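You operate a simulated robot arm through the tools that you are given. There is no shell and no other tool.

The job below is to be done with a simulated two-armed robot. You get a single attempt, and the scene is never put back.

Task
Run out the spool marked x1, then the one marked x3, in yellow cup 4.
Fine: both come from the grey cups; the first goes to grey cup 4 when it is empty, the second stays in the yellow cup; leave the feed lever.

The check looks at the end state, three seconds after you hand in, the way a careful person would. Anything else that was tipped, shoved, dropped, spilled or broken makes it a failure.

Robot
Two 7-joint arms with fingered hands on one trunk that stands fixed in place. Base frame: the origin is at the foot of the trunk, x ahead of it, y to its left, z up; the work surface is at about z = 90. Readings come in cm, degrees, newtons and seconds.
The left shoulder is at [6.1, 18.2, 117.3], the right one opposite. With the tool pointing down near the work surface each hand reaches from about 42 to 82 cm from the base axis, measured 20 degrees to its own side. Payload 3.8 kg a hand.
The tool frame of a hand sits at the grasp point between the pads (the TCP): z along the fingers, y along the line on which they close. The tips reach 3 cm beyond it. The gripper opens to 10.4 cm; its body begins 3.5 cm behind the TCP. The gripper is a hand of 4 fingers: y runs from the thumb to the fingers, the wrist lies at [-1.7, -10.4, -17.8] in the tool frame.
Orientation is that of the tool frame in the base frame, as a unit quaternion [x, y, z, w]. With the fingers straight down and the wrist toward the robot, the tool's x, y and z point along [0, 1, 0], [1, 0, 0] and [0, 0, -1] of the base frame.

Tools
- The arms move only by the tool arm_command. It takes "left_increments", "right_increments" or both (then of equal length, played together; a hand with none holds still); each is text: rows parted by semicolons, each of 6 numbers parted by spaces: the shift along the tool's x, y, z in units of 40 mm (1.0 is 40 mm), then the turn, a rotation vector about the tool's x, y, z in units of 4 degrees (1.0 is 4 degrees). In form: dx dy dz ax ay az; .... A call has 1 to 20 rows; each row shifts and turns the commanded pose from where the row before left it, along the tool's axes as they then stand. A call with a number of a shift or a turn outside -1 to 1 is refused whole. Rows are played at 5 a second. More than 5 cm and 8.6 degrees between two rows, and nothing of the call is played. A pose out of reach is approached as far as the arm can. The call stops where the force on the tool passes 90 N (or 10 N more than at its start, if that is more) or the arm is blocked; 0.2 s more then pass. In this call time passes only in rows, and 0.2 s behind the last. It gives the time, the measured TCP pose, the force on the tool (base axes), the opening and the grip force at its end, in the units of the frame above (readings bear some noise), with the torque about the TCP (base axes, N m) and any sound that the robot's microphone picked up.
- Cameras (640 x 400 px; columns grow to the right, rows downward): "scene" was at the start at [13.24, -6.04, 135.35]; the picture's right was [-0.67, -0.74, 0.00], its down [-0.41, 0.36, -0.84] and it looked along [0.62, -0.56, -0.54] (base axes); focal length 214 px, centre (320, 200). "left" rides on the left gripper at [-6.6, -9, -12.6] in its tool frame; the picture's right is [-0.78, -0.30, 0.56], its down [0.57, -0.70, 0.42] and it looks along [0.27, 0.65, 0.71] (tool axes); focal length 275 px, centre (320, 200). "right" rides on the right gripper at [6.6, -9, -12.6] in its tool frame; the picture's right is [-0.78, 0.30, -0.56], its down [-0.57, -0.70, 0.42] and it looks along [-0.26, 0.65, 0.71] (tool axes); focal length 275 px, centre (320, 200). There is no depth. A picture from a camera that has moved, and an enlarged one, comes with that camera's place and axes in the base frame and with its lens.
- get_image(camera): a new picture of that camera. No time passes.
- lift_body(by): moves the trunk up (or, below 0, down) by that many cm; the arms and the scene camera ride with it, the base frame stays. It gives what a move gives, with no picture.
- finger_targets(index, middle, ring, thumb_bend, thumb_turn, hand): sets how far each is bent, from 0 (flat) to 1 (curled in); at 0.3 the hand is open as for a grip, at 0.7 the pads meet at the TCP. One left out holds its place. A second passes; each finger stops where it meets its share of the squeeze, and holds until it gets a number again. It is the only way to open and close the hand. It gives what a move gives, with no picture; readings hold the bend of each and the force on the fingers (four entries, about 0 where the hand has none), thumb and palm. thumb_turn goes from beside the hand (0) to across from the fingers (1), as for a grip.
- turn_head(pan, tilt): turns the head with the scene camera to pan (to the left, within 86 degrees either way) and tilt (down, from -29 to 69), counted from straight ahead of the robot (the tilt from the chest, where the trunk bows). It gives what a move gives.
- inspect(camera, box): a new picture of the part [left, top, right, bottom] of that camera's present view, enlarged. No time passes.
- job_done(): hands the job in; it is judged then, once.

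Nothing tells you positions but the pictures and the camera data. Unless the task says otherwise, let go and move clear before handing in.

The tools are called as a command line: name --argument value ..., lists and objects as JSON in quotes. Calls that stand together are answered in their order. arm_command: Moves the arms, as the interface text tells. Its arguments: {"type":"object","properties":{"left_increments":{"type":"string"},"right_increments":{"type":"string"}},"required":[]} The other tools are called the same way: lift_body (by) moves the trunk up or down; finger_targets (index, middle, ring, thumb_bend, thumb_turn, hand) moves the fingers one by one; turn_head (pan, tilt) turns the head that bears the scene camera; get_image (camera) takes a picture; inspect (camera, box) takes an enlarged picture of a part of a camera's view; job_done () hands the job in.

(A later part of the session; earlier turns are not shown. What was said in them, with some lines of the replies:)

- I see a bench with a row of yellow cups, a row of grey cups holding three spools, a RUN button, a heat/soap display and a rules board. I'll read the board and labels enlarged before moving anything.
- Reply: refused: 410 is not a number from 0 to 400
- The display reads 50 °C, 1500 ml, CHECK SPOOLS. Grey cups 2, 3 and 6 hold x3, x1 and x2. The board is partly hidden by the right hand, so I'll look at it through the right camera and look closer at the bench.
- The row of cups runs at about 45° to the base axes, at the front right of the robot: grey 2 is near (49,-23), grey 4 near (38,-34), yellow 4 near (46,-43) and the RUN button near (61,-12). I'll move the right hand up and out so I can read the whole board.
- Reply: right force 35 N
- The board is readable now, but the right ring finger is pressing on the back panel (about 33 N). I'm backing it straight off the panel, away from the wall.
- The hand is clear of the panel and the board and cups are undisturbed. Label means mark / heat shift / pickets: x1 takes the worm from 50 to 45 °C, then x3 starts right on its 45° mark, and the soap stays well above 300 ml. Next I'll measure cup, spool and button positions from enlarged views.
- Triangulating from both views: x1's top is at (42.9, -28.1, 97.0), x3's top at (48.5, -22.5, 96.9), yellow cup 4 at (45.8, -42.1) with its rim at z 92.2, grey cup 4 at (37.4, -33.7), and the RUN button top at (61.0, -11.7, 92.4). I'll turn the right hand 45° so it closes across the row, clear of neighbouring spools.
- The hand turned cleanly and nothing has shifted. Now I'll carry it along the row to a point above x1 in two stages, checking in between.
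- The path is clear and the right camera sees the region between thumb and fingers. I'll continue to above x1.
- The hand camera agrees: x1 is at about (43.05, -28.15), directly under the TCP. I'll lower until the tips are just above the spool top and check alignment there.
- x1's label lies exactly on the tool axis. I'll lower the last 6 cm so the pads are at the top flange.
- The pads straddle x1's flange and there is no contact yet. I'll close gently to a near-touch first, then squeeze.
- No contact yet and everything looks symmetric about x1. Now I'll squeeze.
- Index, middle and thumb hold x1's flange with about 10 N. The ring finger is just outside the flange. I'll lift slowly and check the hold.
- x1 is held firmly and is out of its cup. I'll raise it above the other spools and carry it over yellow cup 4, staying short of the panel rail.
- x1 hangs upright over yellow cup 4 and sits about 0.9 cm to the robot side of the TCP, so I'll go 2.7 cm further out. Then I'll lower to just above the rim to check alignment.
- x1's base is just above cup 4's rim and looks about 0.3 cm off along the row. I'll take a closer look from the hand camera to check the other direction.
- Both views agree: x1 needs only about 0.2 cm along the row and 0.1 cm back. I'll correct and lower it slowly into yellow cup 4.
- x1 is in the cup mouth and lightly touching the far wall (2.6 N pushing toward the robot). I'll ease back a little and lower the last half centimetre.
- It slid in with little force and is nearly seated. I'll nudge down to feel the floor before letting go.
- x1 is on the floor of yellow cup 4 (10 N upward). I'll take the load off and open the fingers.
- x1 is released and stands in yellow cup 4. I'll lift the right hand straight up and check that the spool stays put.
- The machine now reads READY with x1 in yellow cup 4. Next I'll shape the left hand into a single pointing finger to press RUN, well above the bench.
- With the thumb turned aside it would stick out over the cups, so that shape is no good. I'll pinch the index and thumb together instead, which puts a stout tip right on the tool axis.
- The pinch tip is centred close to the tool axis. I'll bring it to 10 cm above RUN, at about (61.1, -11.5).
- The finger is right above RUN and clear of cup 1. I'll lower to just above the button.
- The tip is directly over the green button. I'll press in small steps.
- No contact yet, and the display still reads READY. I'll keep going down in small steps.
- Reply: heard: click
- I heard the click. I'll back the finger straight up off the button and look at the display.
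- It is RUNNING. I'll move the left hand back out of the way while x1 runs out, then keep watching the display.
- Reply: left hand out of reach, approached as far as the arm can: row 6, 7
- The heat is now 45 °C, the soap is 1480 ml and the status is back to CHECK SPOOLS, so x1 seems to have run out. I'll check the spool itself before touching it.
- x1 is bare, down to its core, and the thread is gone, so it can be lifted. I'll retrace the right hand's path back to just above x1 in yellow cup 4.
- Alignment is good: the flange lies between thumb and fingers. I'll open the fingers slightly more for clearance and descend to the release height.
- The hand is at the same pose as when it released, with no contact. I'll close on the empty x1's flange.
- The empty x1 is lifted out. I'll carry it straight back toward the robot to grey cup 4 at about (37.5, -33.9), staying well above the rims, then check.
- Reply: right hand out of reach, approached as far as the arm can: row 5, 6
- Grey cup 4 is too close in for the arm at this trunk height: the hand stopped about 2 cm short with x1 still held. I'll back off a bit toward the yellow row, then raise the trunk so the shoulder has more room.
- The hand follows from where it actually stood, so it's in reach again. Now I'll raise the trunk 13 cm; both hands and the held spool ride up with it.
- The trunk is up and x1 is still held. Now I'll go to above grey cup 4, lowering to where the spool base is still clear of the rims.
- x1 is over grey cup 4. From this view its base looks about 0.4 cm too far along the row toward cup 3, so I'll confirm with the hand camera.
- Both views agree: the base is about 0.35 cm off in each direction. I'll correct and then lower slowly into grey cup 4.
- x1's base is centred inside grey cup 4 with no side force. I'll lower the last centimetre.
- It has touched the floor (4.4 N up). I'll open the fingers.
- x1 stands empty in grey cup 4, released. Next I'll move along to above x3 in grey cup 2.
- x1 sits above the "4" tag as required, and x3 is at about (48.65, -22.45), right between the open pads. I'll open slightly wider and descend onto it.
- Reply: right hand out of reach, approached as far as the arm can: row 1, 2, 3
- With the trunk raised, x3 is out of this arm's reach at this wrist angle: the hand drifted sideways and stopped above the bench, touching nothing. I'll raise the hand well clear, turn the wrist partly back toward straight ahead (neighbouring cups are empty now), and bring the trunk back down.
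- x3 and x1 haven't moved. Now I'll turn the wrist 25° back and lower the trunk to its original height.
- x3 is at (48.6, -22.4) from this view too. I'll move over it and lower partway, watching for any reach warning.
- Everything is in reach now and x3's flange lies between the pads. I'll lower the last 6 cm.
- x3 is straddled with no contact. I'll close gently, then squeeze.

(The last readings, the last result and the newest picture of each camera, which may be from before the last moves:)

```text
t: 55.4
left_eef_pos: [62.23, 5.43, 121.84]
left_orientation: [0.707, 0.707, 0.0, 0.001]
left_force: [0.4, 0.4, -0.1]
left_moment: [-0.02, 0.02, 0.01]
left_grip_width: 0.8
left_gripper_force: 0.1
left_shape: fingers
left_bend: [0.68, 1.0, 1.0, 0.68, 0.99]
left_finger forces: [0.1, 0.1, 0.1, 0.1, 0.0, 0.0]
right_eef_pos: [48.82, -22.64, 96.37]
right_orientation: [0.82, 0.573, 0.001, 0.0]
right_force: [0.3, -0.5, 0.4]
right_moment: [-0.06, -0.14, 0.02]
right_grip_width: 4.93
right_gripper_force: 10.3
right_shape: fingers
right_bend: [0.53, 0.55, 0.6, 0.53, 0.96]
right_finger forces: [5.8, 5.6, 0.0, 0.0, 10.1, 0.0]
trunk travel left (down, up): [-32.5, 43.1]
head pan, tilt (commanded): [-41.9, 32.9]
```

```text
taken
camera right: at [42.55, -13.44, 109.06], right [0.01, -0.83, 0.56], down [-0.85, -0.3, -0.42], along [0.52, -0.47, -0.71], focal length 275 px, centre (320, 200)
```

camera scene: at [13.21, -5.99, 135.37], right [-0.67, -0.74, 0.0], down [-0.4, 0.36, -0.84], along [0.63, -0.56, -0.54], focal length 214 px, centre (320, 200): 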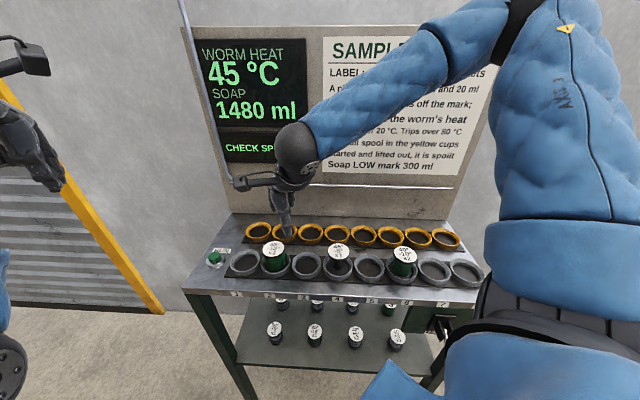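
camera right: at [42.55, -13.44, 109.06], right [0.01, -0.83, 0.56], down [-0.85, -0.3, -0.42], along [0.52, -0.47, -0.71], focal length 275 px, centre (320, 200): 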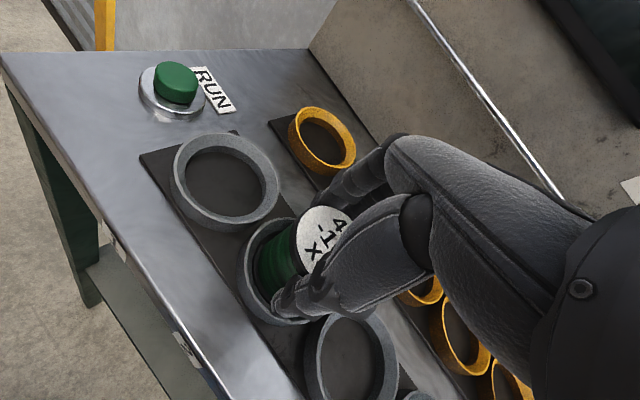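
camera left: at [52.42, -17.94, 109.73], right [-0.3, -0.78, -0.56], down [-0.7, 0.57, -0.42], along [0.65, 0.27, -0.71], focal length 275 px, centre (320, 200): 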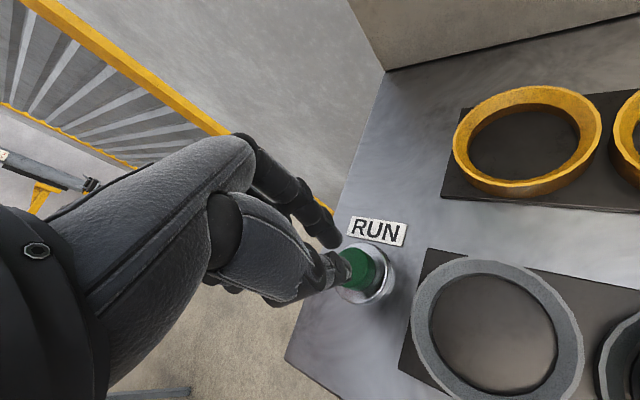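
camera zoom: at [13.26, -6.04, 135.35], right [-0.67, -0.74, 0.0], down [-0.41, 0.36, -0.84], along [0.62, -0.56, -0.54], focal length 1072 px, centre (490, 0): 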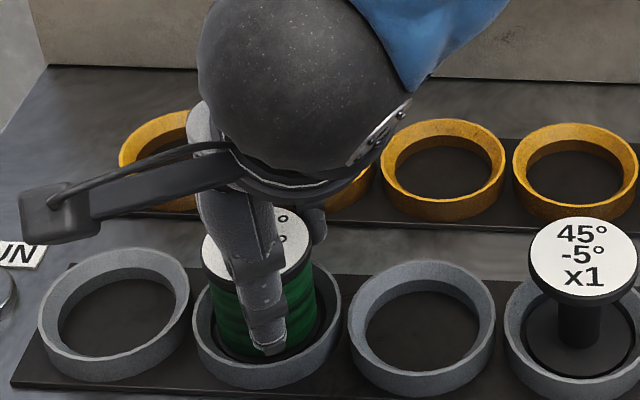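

x3 is gripped just as x1 was. I'll lift it straight up.

arm_command --right_increments "0 0 -0.2 0 0 0; 0 0 -0.2 0 0 0; 0 0 -0.3 0 0 0; 0 0 -0.6 0 0 0; 0 0 -0.6 0 0 0; 0 0 -0.6 0 0 0"

get_image --camera "right"

get_image --camera "scene"

```text
t: 56.8
left_eef_pos: [62.16, 5.45, 121.73]
left_orientation: [0.707, 0.707, 0.001, 0.0]
left_force: [-0.7, 0.6, -0.9]
left_moment: [0.01, 0.02, 0.03]
left_grip_width: 0.79
left_gripper_force: 0.2
left_shape: fingers
left_bend: [0.68, 1.0, 1.0, 0.68, 0.99]
left_finger forces: [0.0, 0.0, 0.0, 0.0, 0.1, 0.0]
right_eef_pos: [48.87, -22.69, 106.37]
right_orientation: [0.82, 0.573, 0.0, 0.0]
right_force: [0.3, -0.3, -2.8]
right_moment: [-0.01, -0.02, 0.0]
right_grip_width: 4.93
right_gripper_force: 10.9
right_shape: fingers
right_bend: [0.53, 0.55, 0.6, 0.53, 0.96]
right_finger forces: [5.5, 4.9, 0.0, 0.0, 10.1, 0.0]
trunk travel left (down, up): [-32.5, 43.1]
head pan, tilt (commanded): [-41.9, 32.9]
```

```text
taken
camera right: at [42.5, -13.49, 119.03], right [0.01, -0.83, 0.56], down [-0.85, -0.3, -0.42], along [0.52, -0.47, -0.71], focal length 275 px, centre (320, 200)
```

right: 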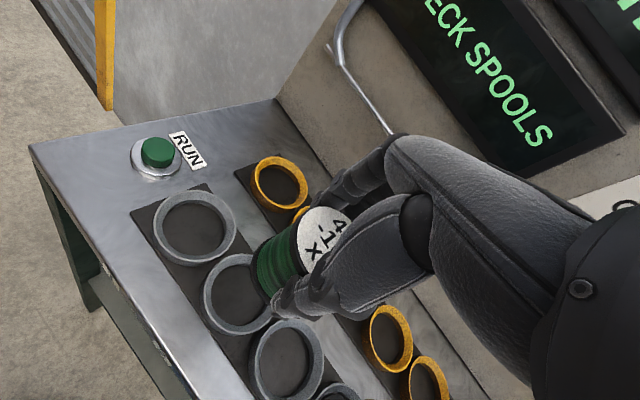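

```text
taken
camera scene: at [13.21, -6.04, 135.36], right [-0.67, -0.74, 0.0], down [-0.4, 0.36, -0.84], along [0.63, -0.56, -0.54], focal length 214 px, centre (320, 200)
```

scene: 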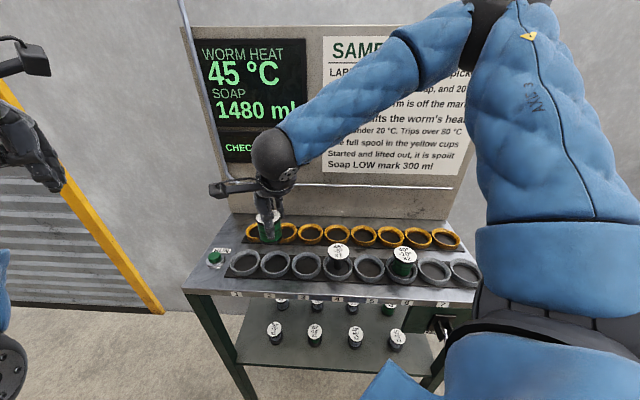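

x3 is held (its weight shows on the arm) and clear of its cup. I'll carry it along the bench toward yellow cup 4, then turn the wrist back square to the row.

arm_command --right_increments "-0.5 0.06 0 0 0 0; -0.8 0.09 0 0 0 0; -0.8 0.09 0 0 0 0; -0.8 0.09 0 0 0 0; -0.8 0.09 0 0 0 0; -0.6 0.07 0 0 0 0; -0.37 0.05 0 0 0 0; 0 0 0 0 0 0.893; 0 0 0 0 0 0.893; 0 0 0 0 0 0.893; 0 0 0 0 0 0.893; 0 0 0 0 0 0.893; 0 0 0 0 0 0.893; 0 0 0 0 0 0.892"

get_image --camera "right"

inspect --camera "scene" --box '[270, 170, 398, 250]'

```text
t: 59.8
left_eef_pos: [62.27, 5.37, 121.79]
left_orientation: [0.707, 0.707, 0.0, -0.002]
left_force: [0.7, -0.6, 0.0]
left_moment: [-0.01, 0.04, 0.01]
left_grip_width: 0.78
left_gripper_force: 0.0
left_shape: fingers
left_bend: [0.68, 1.0, 1.0, 0.68, 0.99]
left_finger forces: [0.0, 0.0, 0.0, 0.0, 0.0, 0.0]
right_eef_pos: [44.42, -40.99, 106.37]
right_orientation: [0.924, 0.382, 0.0, -0.001]
right_force: [1.1, -0.4, -2.9]
right_moment: [-0.03, -0.02, 0.02]
right_grip_width: 4.92
right_gripper_force: 10.5
right_shape: fingers
right_bend: [0.53, 0.55, 0.6, 0.53, 0.96]
right_finger forces: [5.5, 4.9, 0.1, 0.0, 9.9, 0.1]
trunk travel left (down, up): [-32.5, 43.1]
head pan, tilt (commanded): [-41.9, 32.9]
```

```text
taken
camera right: at [42.73, -30.01, 119.0], right [-0.34, -0.76, 0.56], down [-0.9, 0.09, -0.42], along [0.27, -0.65, -0.71], focal length 275 px, centre (320, 200)
```

right: 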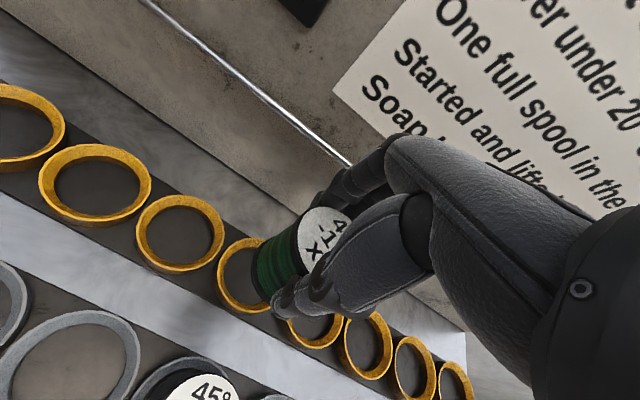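

```text
5.00 times, centred on (334, 210) of scene
camera zoom: at [13.28, -6.04, 135.35], right [-0.67, -0.74, 0.0], down [-0.41, 0.36, -0.84], along [0.62, -0.56, -0.54], focal length 1072 px, centre (250, 150)
```

zoom: 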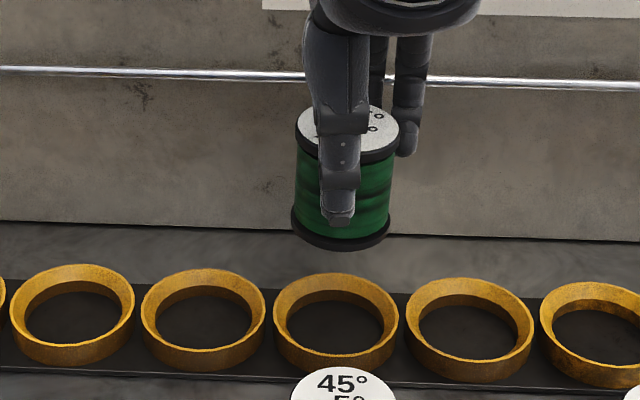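

x3 hangs upright just as x1 did. I'll move out the last 2.4 cm to the proven position and lower to just above the rim.

arm_command --right_increments "-0.02 0.3 0 0 0 0; 0 0.29 0 0 0 0; 0 0 0.6 0 0 0; 0 0 0.6 0 0 0; 0 0 0.5 0 0 0"

inspect --camera "right" --box '[200, 190, 360, 340]'

inspect --camera "scene" --box '[290, 190, 386, 250]'

```text
t: 61.0
left_eef_pos: [62.32, 5.46, 121.7]
left_orientation: [0.707, 0.707, -0.001, 0.0]
left_force: [0.9, -1.0, -0.5]
left_moment: [0.0, 0.03, 0.02]
left_grip_width: 0.79
left_gripper_force: 0.1
left_shape: fingers
left_bend: [0.68, 1.0, 1.0, 0.68, 0.99]
left_finger forces: [0.0, 0.1, 0.0, 0.1, 0.1, 0.1]
right_eef_pos: [46.13, -42.79, 99.51]
right_orientation: [0.924, 0.383, -0.001, -0.001]
right_force: [0.8, -0.7, -3.0]
right_moment: [0.0, 0.02, 0.05]
right_grip_width: 4.88
right_gripper_force: 9.5
right_shape: fingers
right_bend: [0.53, 0.55, 0.6, 0.53, 0.96]
right_finger forces: [5.5, 5.0, 0.1, 0.0, 9.8, 0.0]
trunk travel left (down, up): [-32.5, 43.1]
head pan, tilt (commanded): [-41.9, 32.9]
```

```text
2.67 times, centred on (280, 265) of right
camera zoom: at [44.36, -31.85, 112.16], right [-0.34, -0.76, 0.56], down [-0.9, 0.09, -0.42], along [0.27, -0.65, -0.71], focal length 734 px, centre (427, 27)
```

zoom: 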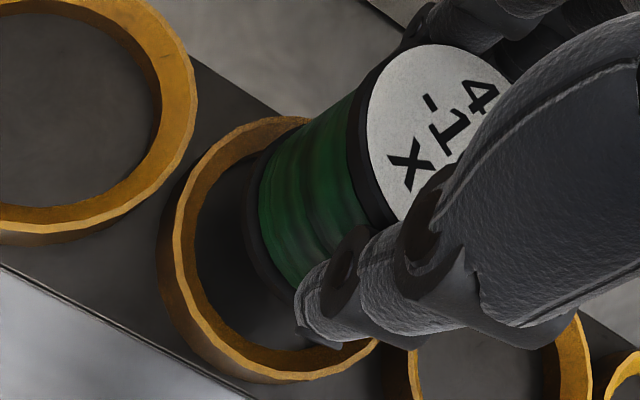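

```text
6.67 times, centred on (338, 220) of scene
camera zoom: at [13.3, -6.08, 135.34], right [-0.67, -0.74, 0.0], down [-0.41, 0.36, -0.84], along [0.62, -0.56, -0.54], focal length 1430 px, centre (200, 67)
```

zoom: 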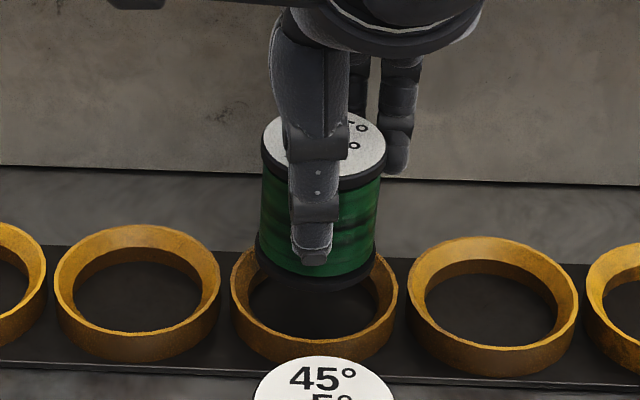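

x3's base is centred over yellow cup 4. I'll lower it in slowly.

arm_command --right_increments "0 0 0.15 0 0 0; 0 0 0.15 0 0 0; 0 0 0.15 0 0 0; 0 0 0.15 0 0 0"

inspect --camera "right" --box '[200, 190, 360, 340]'

inspect --camera "scene" --box '[290, 190, 386, 250]'

```text
t: 62.0
left_eef_pos: [62.29, 5.45, 121.85]
left_orientation: [0.707, 0.708, 0.0, 0.0]
left_force: [-0.7, -0.4, -0.6]
left_moment: [-0.02, 0.01, -0.01]
left_grip_width: 0.83
left_gripper_force: 0.0
left_shape: fingers
left_bend: [0.68, 1.0, 1.0, 0.68, 0.99]
left_finger forces: [0.0, 0.1, 0.0, 0.0, 0.0, 0.0]
right_eef_pos: [46.05, -42.73, 97.08]
right_orientation: [0.924, 0.382, 0.001, 0.0]
right_force: [0.3, 0.6, -3.0]
right_moment: [0.01, 0.03, 0.0]
right_grip_width: 4.91
right_gripper_force: 10.5
right_shape: fingers
right_bend: [0.53, 0.55, 0.6, 0.53, 0.96]
right_finger forces: [5.5, 4.8, 0.0, 0.0, 9.8, 0.0]
trunk travel left (down, up): [-32.5, 43.1]
head pan, tilt (commanded): [-41.9, 32.9]
```

```text
2.67 times, centred on (280, 265) of right
camera zoom: at [44.32, -31.77, 109.79], right [-0.34, -0.76, 0.56], down [-0.9, 0.09, -0.42], along [0.27, -0.65, -0.71], focal length 734 px, centre (427, 27)
```

zoom: 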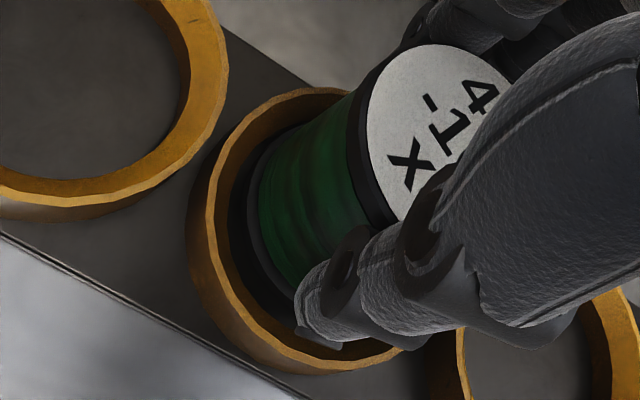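

```text
6.67 times, centred on (338, 220) of scene
camera zoom: at [13.27, -6.07, 135.35], right [-0.67, -0.74, 0.0], down [-0.41, 0.36, -0.84], along [0.62, -0.56, -0.54], focal length 1430 px, centre (200, 67)
```

zoom: 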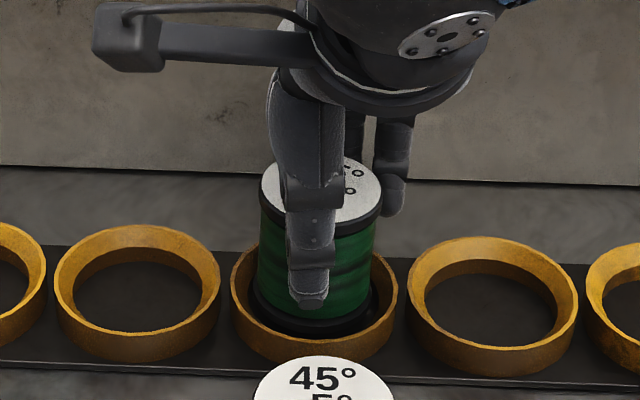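

No side force, and x3 is inside the cup mouth. I'll seat it the last few millimetres.

arm_command --right_increments "0 0 0.08 0 0 0; 0 0 0.07 0 0 0; 0 0 0.05 0 0 0"

```text
t: 62.8
left_eef_pos: [62.2, 5.44, 121.86]
left_orientation: [0.707, 0.707, -0.001, 0.0]
left_force: [0.3, 0.7, 0.5]
left_moment: [-0.02, -0.04, 0.01]
left_grip_width: 0.79
left_gripper_force: 0.2
left_shape: fingers
left_bend: [0.68, 1.0, 1.0, 0.68, 0.99]
left_finger forces: [0.1, 0.1, 0.1, 0.1, 0.0, 0.1]
right_eef_pos: [46.27, -42.76, 96.42]
right_orientation: [0.924, 0.382, 0.001, 0.0]
right_force: [0.6, 1.6, 2.6]
right_moment: [-0.04, -0.04, -0.03]
right_grip_width: 4.89
right_gripper_force: 10.7
right_shape: fingers
right_bend: [0.53, 0.56, 0.6, 0.53, 0.96]
right_finger forces: [5.5, 5.0, 0.1, 0.0, 10.8, 0.0]
trunk travel left (down, up): [-32.5, 43.1]
head pan, tilt (commanded): [-41.9, 32.9]
```

The load has shifted from -3 N to +2.6 N, so x3 is resting on the cup floor. I'll open, lift straight up and back away.

finger_targets --hand "right" --index 0.41 --middle 0.41 --ring 0.41 --thumb_bend 0.41

arm_command --right_increments "0 0 -0.2 0 0 0; 0 0 -0.5 0 0 0; 0 0 -0.8 0 0 0; 0 0 -0.9 0 0 0; 0 0 -0.9 0 0 0; -0.5 -0.5 -0.5 0 0 0; -0.6 -0.6 0 0 0 0; -0.6 -0.6 0 0 0 0"

get_image --camera "scene"

inspect --camera "scene" --box '[230, 200, 390, 300]'

```text
t: 63.8
left_eef_pos: [62.23, 5.41, 121.79]
left_orientation: [0.707, 0.707, 0.001, 0.0]
left_force: [-0.6, -0.7, -0.5]
left_moment: [-0.01, 0.01, -0.01]
left_grip_width: 0.8
left_gripper_force: 0.0
left_shape: fingers
left_bend: [0.68, 1.0, 1.0, 0.68, 0.99]
left_finger forces: [0.0, 0.0, 0.1, 0.0, 0.1, 0.0]
right_eef_pos: [46.12, -42.72, 96.25]
right_orientation: [0.924, 0.383, 0.0, 0.0]
right_force: [0.2, 0.0, -0.8]
right_moment: [0.01, 0.0, 0.04]
right_grip_width: 7.62
right_gripper_force: 0.0
right_shape: fingers
right_bend: [0.41, 0.41, 0.41, 0.41, 0.97]
right_finger forces: [0.1, 0.0, 0.1, 0.0, 0.1, 0.0]
trunk travel left (down, up): [-32.5, 43.1]
head pan, tilt (commanded): [-41.9, 32.9]
```

```text
t: 65.6
left_eef_pos: [62.15, 5.23, 121.86]
left_orientation: [0.707, 0.707, 0.0, 0.001]
left_force: [-1.0, 0.8, 0.2]
left_moment: [0.01, 0.01, 0.01]
left_grip_width: 0.79
left_gripper_force: 0.1
left_shape: fingers
left_bend: [0.68, 1.0, 1.0, 0.68, 0.99]
left_finger forces: [0.0, 0.0, 0.1, 0.1, 0.1, 0.1]
right_eef_pos: [36.49, -42.87, 111.65]
right_orientation: [0.924, 0.383, -0.001, -0.001]
right_force: [-0.6, -0.3, -1.2]
right_moment: [0.02, 0.04, -0.03]
right_grip_width: 7.65
right_gripper_force: 0.1
right_shape: fingers
right_bend: [0.41, 0.41, 0.41, 0.41, 0.97]
right_finger forces: [0.1, 0.1, 0.0, 0.0, 0.0, 0.0]
trunk travel left (down, up): [-32.5, 43.1]
head pan, tilt (commanded): [-41.9, 32.9]
```

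```text
taken
camera scene: at [13.17, -6.09, 135.36], right [-0.67, -0.74, 0.0], down [-0.4, 0.36, -0.84], along [0.63, -0.56, -0.54], focal length 214 px, centre (320, 200)
```

scene: 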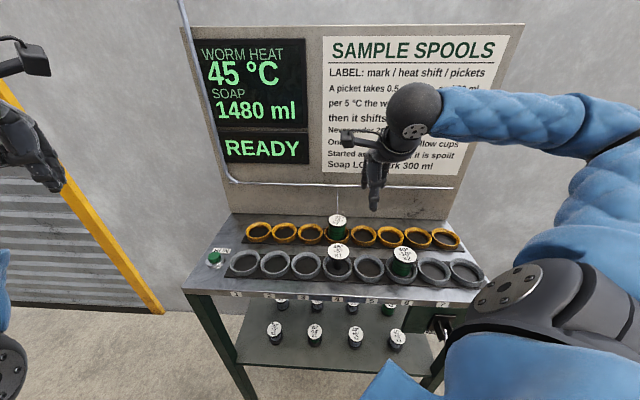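

```text
4.00 times, centred on (310, 250) of scene
camera zoom: at [13.17, -6.09, 135.36], right [-0.67, -0.74, 0.0], down [-0.4, 0.36, -0.84], along [0.63, -0.56, -0.54], focal length 858 px, centre (360, 0)
```

zoom: 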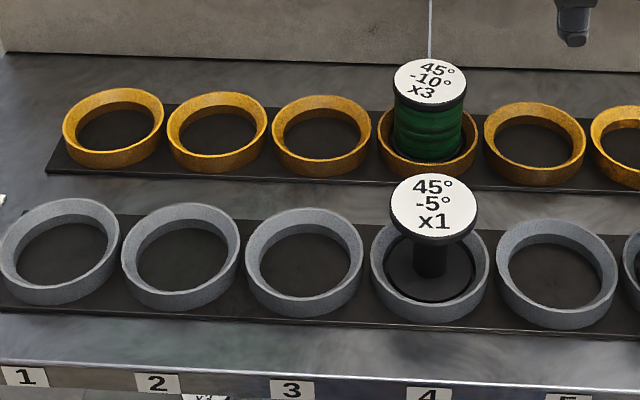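

READY again, with x3 in yellow cup 4 and x1 empty in grey cup 4. Now I'll bring the left pinch tip back over RUN.

arm_command --left_increments "-0.6 -0.044 0.5 0 0 0; -0.72 -0.044 0.68 0 0 0; -0.72 -0.044 0.68 0 0 0; -0.72 -0.044 0.68 0 0 0; -0.72 -0.044 0.68 0 0 0; -0.75 -0.044 0.68 0 0 0"

get_image --camera "left"

get_image --camera "scene"

```text
t: 67.0
left_eef_pos: [61.1, -11.41, 106.11]
left_orientation: [0.707, 0.707, 0.0, 0.001]
left_force: [0.3, -0.4, -0.1]
left_moment: [0.0, -0.02, 0.01]
left_grip_width: 0.78
left_gripper_force: 0.1
left_shape: fingers
left_bend: [0.68, 1.0, 1.0, 0.68, 0.99]
left_finger forces: [0.0, 0.0, 0.1, 0.1, 0.1, 0.1]
right_eef_pos: [36.53, -42.84, 111.68]
right_orientation: [0.924, 0.382, 0.001, 0.0]
right_force: [0.0, -0.6, -0.2]
right_moment: [0.03, -0.01, 0.0]
right_grip_width: 7.66
right_gripper_force: 0.0
right_shape: fingers
right_bend: [0.41, 0.41, 0.41, 0.41, 0.97]
right_finger forces: [0.0, 0.0, 0.0, 0.1, 0.0, 0.0]
trunk travel left (down, up): [-32.5, 43.1]
head pan, tilt (commanded): [-41.9, 32.9]
```

```text
taken
camera left: at [52.23, -18.04, 118.83], right [-0.3, -0.78, -0.56], down [-0.7, 0.57, -0.43], along [0.65, 0.26, -0.71], focal length 275 px, centre (320, 200)
```

left: 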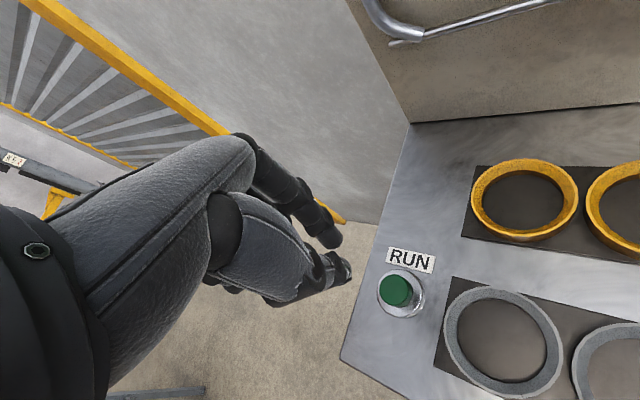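

```text
taken
camera scene: at [13.26, -6.09, 135.35], right [-0.67, -0.74, 0.0], down [-0.41, 0.36, -0.84], along [0.62, -0.56, -0.54], focal length 214 px, centre (320, 200)
```

scene: 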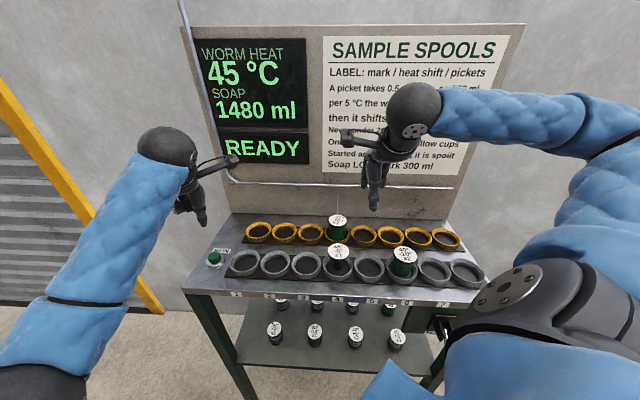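

The left hand is at the same pose as before over RUN. I'll descend to just above the button and press as last time.

arm_command --left_increments "-0.03 0.02 0.8 0 0 0; 0 0 0.8 0 0 0; 0 0 0.6 0 0 0; 0 0 0.2 0 0 0; 0 0 0.15 0 0 0; 0 0 0.08 0 0 0"

inspect --camera "scene" --box '[180, 200, 276, 260]'

```text
t: 68.4
left_eef_pos: [61.22, -11.66, 95.67]
left_orientation: [0.707, 0.707, 0.0, 0.0]
left_force: [-0.5, -0.5, 0.5]
left_moment: [0.01, 0.03, -0.04]
left_grip_width: 0.78
left_gripper_force: 0.2
left_shape: fingers
left_bend: [0.68, 1.0, 1.0, 0.68, 0.99]
left_finger forces: [0.1, 0.1, 0.0, 0.0, 0.1, 0.0]
right_eef_pos: [36.59, -42.89, 111.66]
right_orientation: [0.924, 0.383, 0.0, -0.001]
right_force: [0.5, 0.1, 0.1]
right_moment: [-0.02, 0.02, 0.01]
right_grip_width: 7.65
right_gripper_force: 0.1
right_shape: fingers
right_bend: [0.41, 0.41, 0.41, 0.41, 0.97]
right_finger forces: [0.0, 0.0, 0.0, 0.0, 0.0, 0.1]
trunk travel left (down, up): [-32.5, 43.1]
head pan, tilt (commanded): [-41.9, 32.9]
```

```text
6.67 times, centred on (228, 230) of scene
camera zoom: at [13.24, -6.04, 135.35], right [-0.67, -0.74, 0.0], down [-0.41, 0.36, -0.84], along [0.62, -0.56, -0.54], focal length 1430 px, centre (933, 0)
```

zoom: 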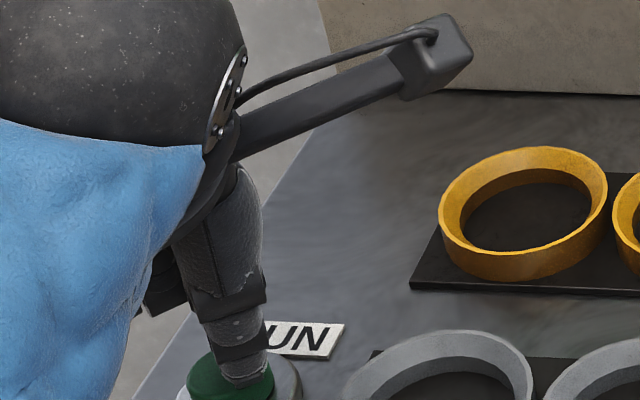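

The tip is just above the button. Pressing now.

arm_command --left_increments "0 0 0.08 0 0 0; 0 0 0.07 0 0 0; 0 0 0.06 0 0 0"

```text
t: 69.2
left_eef_pos: [61.23, -11.66, 94.89]
left_orientation: [0.707, 0.707, 0.0, 0.001]
left_force: [1.8, 1.0, 3.6]
left_moment: [-0.02, -0.05, -0.01]
left_grip_width: 0.78
left_gripper_force: 1.5
left_shape: fingers
left_bend: [0.68, 1.0, 1.0, 0.68, 0.99]
left_finger forces: [3.9, 0.0, 0.0, 0.1, 0.0, 0.0]
right_eef_pos: [36.6, -42.81, 111.56]
right_orientation: [0.924, 0.383, -0.001, 0.0]
right_force: [0.2, 0.4, 0.5]
right_moment: [-0.01, 0.01, 0.0]
right_grip_width: 7.66
right_gripper_force: 0.0
right_shape: fingers
right_bend: [0.41, 0.41, 0.41, 0.41, 0.97]
right_finger forces: [0.1, 0.1, 0.0, 0.0, 0.1, 0.0]
trunk travel left (down, up): [-32.5, 43.1]
head pan, tilt (commanded): [-41.9, 32.9]
heard: click
```

I heard the click. I'll lift the left hand off and park it clear while x3 runs.

arm_command --left_increments "0 0 -0.3 0 0 0; 0 0 -0.6 0 0 0; 0 0 -0.8 0 0 0; 0 0 -0.8 0 0 0; 0.4 0 -0.8 0 0 0; 0.6 0 -0.8 0 0 0; 0.7 0 -0.8 0 0 0; 0.7 0 -0.6 0 0 0; 0.6 0 -0.5 0 0 0"

get_image --camera "scene"

inspect --camera "scene" --box '[190, 30, 390, 250]'

```text
t: 71.2
left_eef_pos: [61.31, 0.45, 118.74]
left_orientation: [0.707, 0.707, 0.0, 0.0]
left_force: [0.2, 0.4, -0.1]
left_moment: [0.0, 0.02, -0.02]
left_grip_width: 0.82
left_gripper_force: 0.2
left_shape: fingers
left_bend: [0.68, 1.0, 1.0, 0.68, 0.99]
left_finger forces: [0.1, 0.1, 0.0, 0.0, 0.0, 0.0]
right_eef_pos: [36.59, -42.8, 111.74]
right_orientation: [0.924, 0.382, 0.0, -0.001]
right_force: [0.4, 0.6, 0.4]
right_moment: [0.01, -0.03, 0.0]
right_grip_width: 7.65
right_gripper_force: 0.1
right_shape: fingers
right_bend: [0.41, 0.41, 0.41, 0.41, 0.97]
right_finger forces: [0.1, 0.0, 0.1, 0.0, 0.1, 0.0]
trunk travel left (down, up): [-32.5, 43.1]
head pan, tilt (commanded): [-41.9, 32.9]
```

```text
taken
camera scene: at [13.23, -6.0, 135.36], right [-0.67, -0.74, 0.0], down [-0.41, 0.36, -0.84], along [0.62, -0.56, -0.54], focal length 214 px, centre (320, 200)
```

scene: 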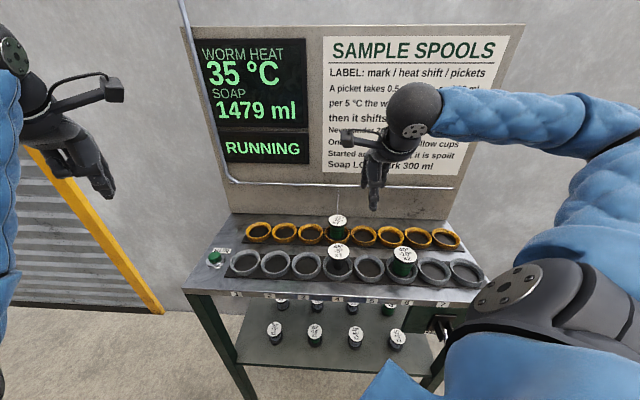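

```text
1.82 times, centred on (290, 140) of scene
camera zoom: at [13.23, -6.0, 135.36], right [-0.67, -0.74, 0.0], down [-0.41, 0.36, -0.84], along [0.62, -0.56, -0.54], focal length 390 px, centre (374, 309)
```

zoom: 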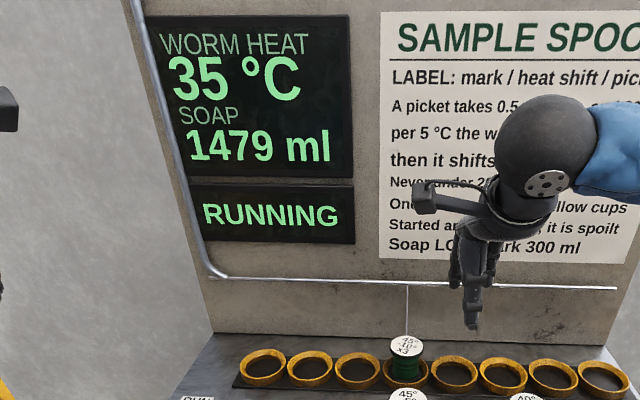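

RUNNING: the first picket is done (35 °C, 1479 ml). I'll wait with both hands still.

arm_command --right_increments "0 0 0 0 0 0; 0 0 0 0 0 0; 0 0 0 0 0 0; 0 0 0 0 0 0; 0 0 0 0 0 0; 0 0 0 0 0 0; 0 0 0 0 0 0; 0 0 0 0 0 0; 0 0 0 0 0 0; 0 0 0 0 0 0; 0 0 0 0 0 0; 0 0 0 0 0 0; 0 0 0 0 0 0; 0 0 0 0 0 0; 0 0 0 0 0 0"

inspect --camera "scene" --box '[190, 30, 390, 250]'

```text
t: 74.4
left_eef_pos: [61.28, 0.29, 118.78]
left_orientation: [0.707, 0.707, 0.0, 0.0]
left_force: [-1.1, -0.2, 0.0]
left_moment: [-0.01, 0.03, 0.04]
left_grip_width: 0.78
left_gripper_force: 0.1
left_shape: fingers
left_bend: [0.68, 1.0, 1.0, 0.68, 0.99]
left_finger forces: [0.0, 0.1, 0.1, 0.0, 0.0, 0.1]
right_eef_pos: [36.51, -42.86, 111.64]
right_orientation: [0.924, 0.382, 0.0, 0.0]
right_force: [0.1, 0.2, -1.1]
right_moment: [0.01, 0.01, 0.04]
right_grip_width: 7.66
right_gripper_force: 0.1
right_shape: fingers
right_bend: [0.41, 0.41, 0.41, 0.41, 0.97]
right_finger forces: [0.0, 0.0, 0.0, 0.0, 0.0, 0.0]
trunk travel left (down, up): [-32.5, 43.1]
head pan, tilt (commanded): [-41.9, 32.9]
```

```text
1.82 times, centred on (290, 140) of scene
camera zoom: at [13.24, -6.04, 135.35], right [-0.67, -0.74, 0.0], down [-0.41, 0.36, -0.84], along [0.62, -0.56, -0.54], focal length 390 px, centre (374, 309)
```

zoom: 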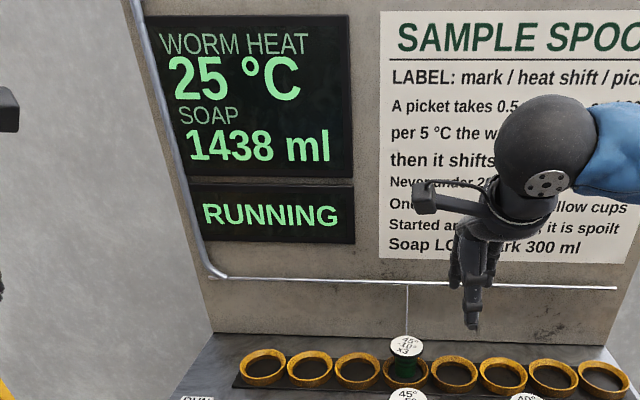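

Two pickets are done (25 °C, 1438 ml) and it is still running. I'll keep waiting.

arm_command --right_increments "0 0 0 0 0 0; 0 0 0 0 0 0; 0 0 0 0 0 0; 0 0 0 0 0 0; 0 0 0 0 0 0; 0 0 0 0 0 0; 0 0 0 0 0 0; 0 0 0 0 0 0; 0 0 0 0 0 0; 0 0 0 0 0 0; 0 0 0 0 0 0; 0 0 0 0 0 0; 0 0 0 0 0 0; 0 0 0 0 0 0; 0 0 0 0 0 0"

inspect --camera "scene" --box '[190, 30, 390, 250]'

inspect --camera "scene" --box '[260, 190, 420, 290]'

```text
t: 77.6
left_eef_pos: [61.3, 0.34, 118.71]
left_orientation: [0.707, 0.707, 0.001, 0.0]
left_force: [-0.1, 0.6, -0.1]
left_moment: [0.04, 0.02, 0.0]
left_grip_width: 0.79
left_gripper_force: 0.0
left_shape: fingers
left_bend: [0.68, 1.0, 1.0, 0.68, 0.99]
left_finger forces: [0.1, 0.1, 0.0, 0.0, 0.0, 0.0]
right_eef_pos: [36.41, -42.88, 111.61]
right_orientation: [0.924, 0.382, 0.0, 0.0]
right_force: [0.4, 0.1, -0.5]
right_moment: [-0.02, -0.02, 0.0]
right_grip_width: 7.65
right_gripper_force: 0.0
right_shape: fingers
right_bend: [0.41, 0.41, 0.41, 0.41, 0.97]
right_finger forces: [0.0, 0.0, 0.1, 0.0, 0.0, 0.1]
trunk travel left (down, up): [-32.5, 43.1]
head pan, tilt (commanded): [-41.9, 32.9]
```

```text
1.82 times, centred on (290, 140) of scene
camera zoom: at [13.24, -6.04, 135.35], right [-0.67, -0.74, 0.0], down [-0.41, 0.36, -0.84], along [0.62, -0.56, -0.54], focal length 390 px, centre (374, 309)
```

zoom: 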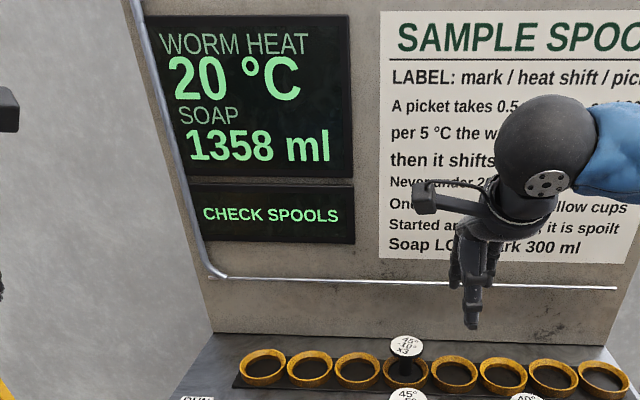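

```text
4.00 times, centred on (340, 240) of scene
camera zoom: at [13.24, -6.04, 135.35], right [-0.67, -0.74, 0.0], down [-0.41, 0.36, -0.84], along [0.62, -0.56, -0.54], focal length 858 px, centre (240, 40)
```

zoom: 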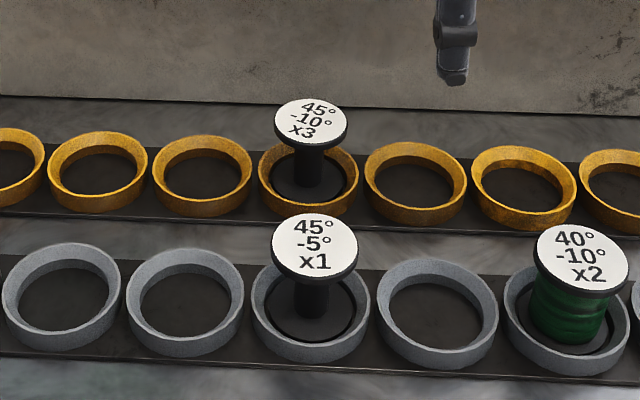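

x3 has run out too: bare core, 20 °C, 1358 ml, CHECK SPOOLS. x1 is in grey cup 4 and x3 in yellow cup 4. I'll raise the right hand well clear and take a last look round.

arm_command --right_increments "0 0 -0.8 0 0 0; 0 0 -0.8 0 0 0; 0 0 -0.8 0 0 0; 0 0 -0.4 0 0 0"

get_image --camera "scene"

inspect --camera "scene" --box '[190, 210, 490, 390]'

get_image --camera "right"

```text
t: 78.6
left_eef_pos: [61.26, 0.39, 118.81]
left_orientation: [0.707, 0.707, 0.0, 0.0]
left_force: [-0.4, 0.4, -0.6]
left_moment: [-0.02, -0.03, 0.0]
left_grip_width: 0.8
left_gripper_force: 0.0
left_shape: fingers
left_bend: [0.68, 1.0, 1.0, 0.68, 0.99]
left_finger forces: [0.0, 0.0, 0.1, 0.0, 0.0, 0.0]
right_eef_pos: [36.39, -42.68, 122.89]
right_orientation: [0.924, 0.383, -0.001, -0.002]
right_force: [-0.3, -0.7, 0.0]
right_moment: [-0.03, -0.03, -0.01]
right_grip_width: 7.64
right_gripper_force: 0.1
right_shape: fingers
right_bend: [0.41, 0.41, 0.41, 0.41, 0.97]
right_finger forces: [0.0, 0.0, 0.1, 0.0, 0.1, 0.0]
trunk travel left (down, up): [-32.5, 43.1]
head pan, tilt (commanded): [-41.9, 32.9]
```

```text
taken
camera scene: at [13.25, -6.04, 135.35], right [-0.67, -0.74, 0.0], down [-0.41, 0.36, -0.84], along [0.62, -0.56, -0.54], focal length 214 px, centre (320, 200)
```

scene: 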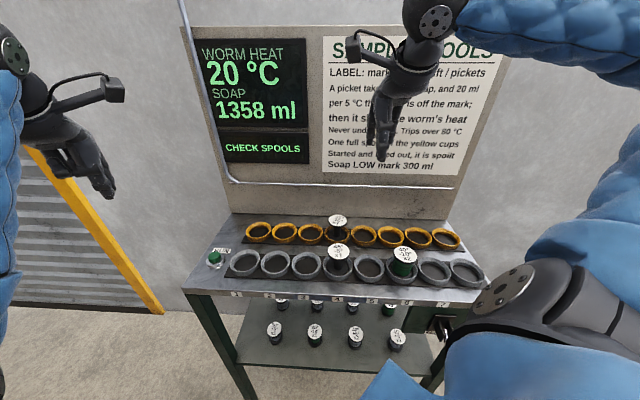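

```text
2.13 times, centred on (340, 300) of scene
camera zoom: at [13.25, -6.04, 135.35], right [-0.67, -0.74, 0.0], down [-0.41, 0.36, -0.84], along [0.62, -0.56, -0.54], focal length 458 px, centre (277, -13)
```

zoom: 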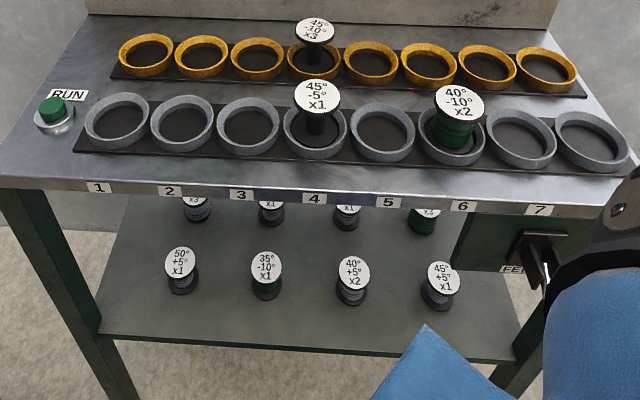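

```text
taken
camera right: at [34.57, -31.67, 135.53], right [-0.34, -0.76, 0.56], down [-0.9, 0.09, -0.42], along [0.27, -0.65, -0.71], focal length 275 px, centre (320, 200)
```

right: 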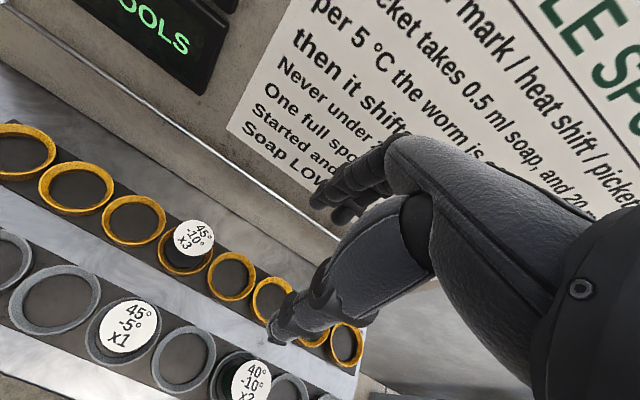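

All spools stand where they should and nothing else has moved. I'll look once more at the feed lever, since the right elbow is near it.

inspect --camera "scene" --box '[400, 290, 500, 390]'

```text
4.00 times, centred on (450, 340) of scene
camera zoom: at [13.25, -6.04, 135.35], right [-0.67, -0.74, 0.0], down [-0.41, 0.36, -0.84], along [0.62, -0.56, -0.54], focal length 858 px, centre (-200, -360)
```

zoom: 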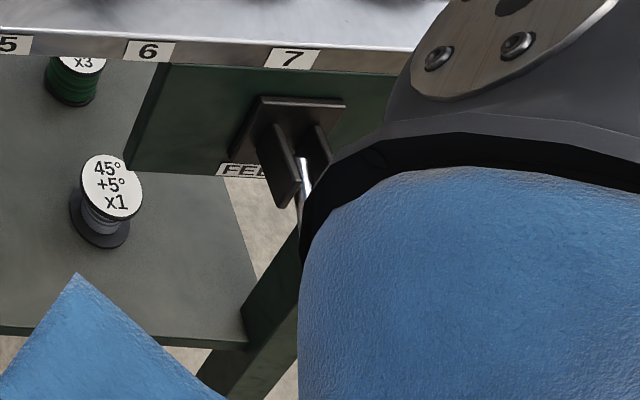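

The lever is partly hidden by the elbow. Raising the trunk lifts both arms further clear and uncovers it, so I'll do that and look.

lift_body --by 13

get_image --camera "scene"

inspect --camera "scene" --box '[370, 300, 480, 400]'

inspect --camera "scene" --box '[190, 90, 470, 320]'

```text
t: 80.1
left_eef_pos: [61.24, 0.26, 131.74]
left_orientation: [0.707, 0.707, 0.0, 0.0]
left_force: [-0.8, 0.6, 0.8]
left_moment: [0.03, 0.01, -0.02]
left_grip_width: 0.79
left_gripper_force: 0.1
left_shape: fingers
left_bend: [0.68, 1.0, 1.0, 0.68, 0.99]
left_finger forces: [0.1, 0.0, 0.1, 0.1, 0.0, 0.1]
right_eef_pos: [36.55, -42.72, 135.72]
right_orientation: [0.924, 0.383, 0.0, 0.0]
right_force: [-0.3, 0.1, 0.9]
right_moment: [0.01, -0.01, -0.02]
right_grip_width: 7.7
right_gripper_force: 0.1
right_shape: fingers
right_bend: [0.41, 0.41, 0.41, 0.41, 0.97]
right_finger forces: [0.0, 0.1, 0.0, 0.1, 0.0, 0.0]
trunk travel left (down, up): [-45.5, 30.1]
head pan, tilt (commanded): [-41.9, 32.9]
```

```text
taken
camera scene: at [9.8, -6.06, 148.46], right [-0.67, -0.74, 0.0], down [-0.41, 0.36, -0.84], along [0.62, -0.56, -0.54], focal length 214 px, centre (320, 200)
```

scene: 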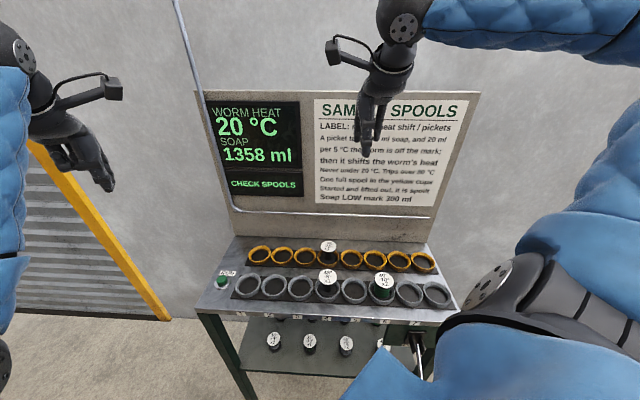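

```text
4.00 times, centred on (425, 350) of scene
camera zoom: at [9.8, -6.06, 148.46], right [-0.67, -0.74, 0.0], down [-0.41, 0.36, -0.84], along [0.62, -0.56, -0.54], focal length 858 px, centre (-100, -400)
```

zoom: 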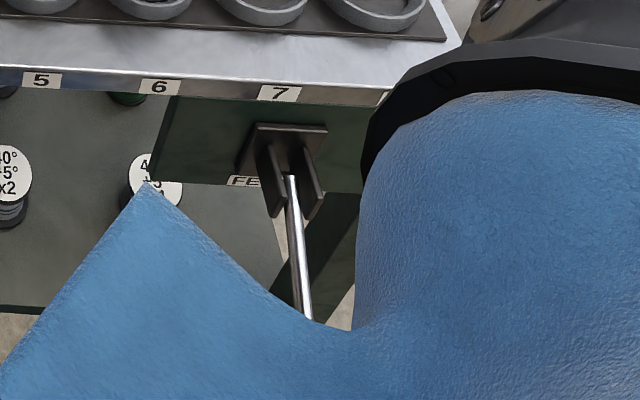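

```text
1.74 times, centred on (330, 205) of scene
camera zoom: at [9.8, -6.06, 148.46], right [-0.67, -0.74, 0.0], down [-0.41, 0.36, -0.84], along [0.62, -0.56, -0.54], focal length 373 px, centre (303, 191)
```

zoom: 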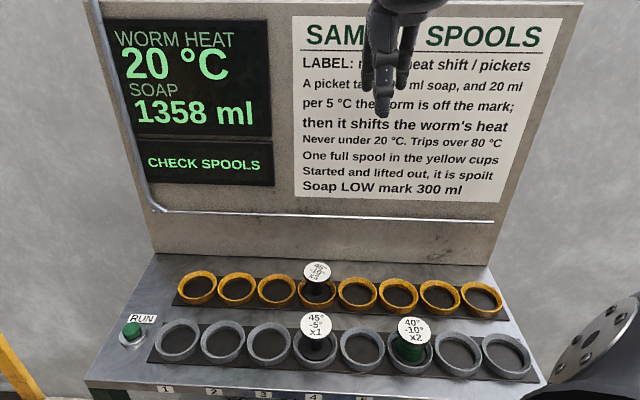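

The feed lever sticks straight out in its bracket, as in the earlier views. x1 stands empty in grey cup 4, x3 stands empty in yellow cup 4, x2 is untouched and both hands are clear, so I'm handing in.

job_done

```text
The job is handed in.
```

I ran both spools out in yellow cup 4: first x1, then x3. I've handed the job in but haven't seen the result of the check.

- **x1:** it came from grey cup 3 and took the worm from 50 to 45 °C. It now stands empty in grey cup 4.
- **x3:** it came from grey cup 2 and started exactly on its 45° mark. It ran all three pickets and was left empty in yellow cup 4.
- **Machine:** the display ended at 20 °C, the board's lower limit, with 1358 ml of soap, well above the 300 ml low mark. It shows CHECK SPOOLS, as it did at the start.
- **Left alone:** x2, the spools on the shelf and the feed lever were not touched.

Early on, while I moved the right hand aside to read the board, its ring finger pressed against the back panel with about 33 N. I backed it off straight away and saw no mark or shift on the panel afterwards.

Both hands are empty and clear of the bench. The trunk is 13 cm higher than at the start, because I raised it at the end to get a clear look at the feed lever.
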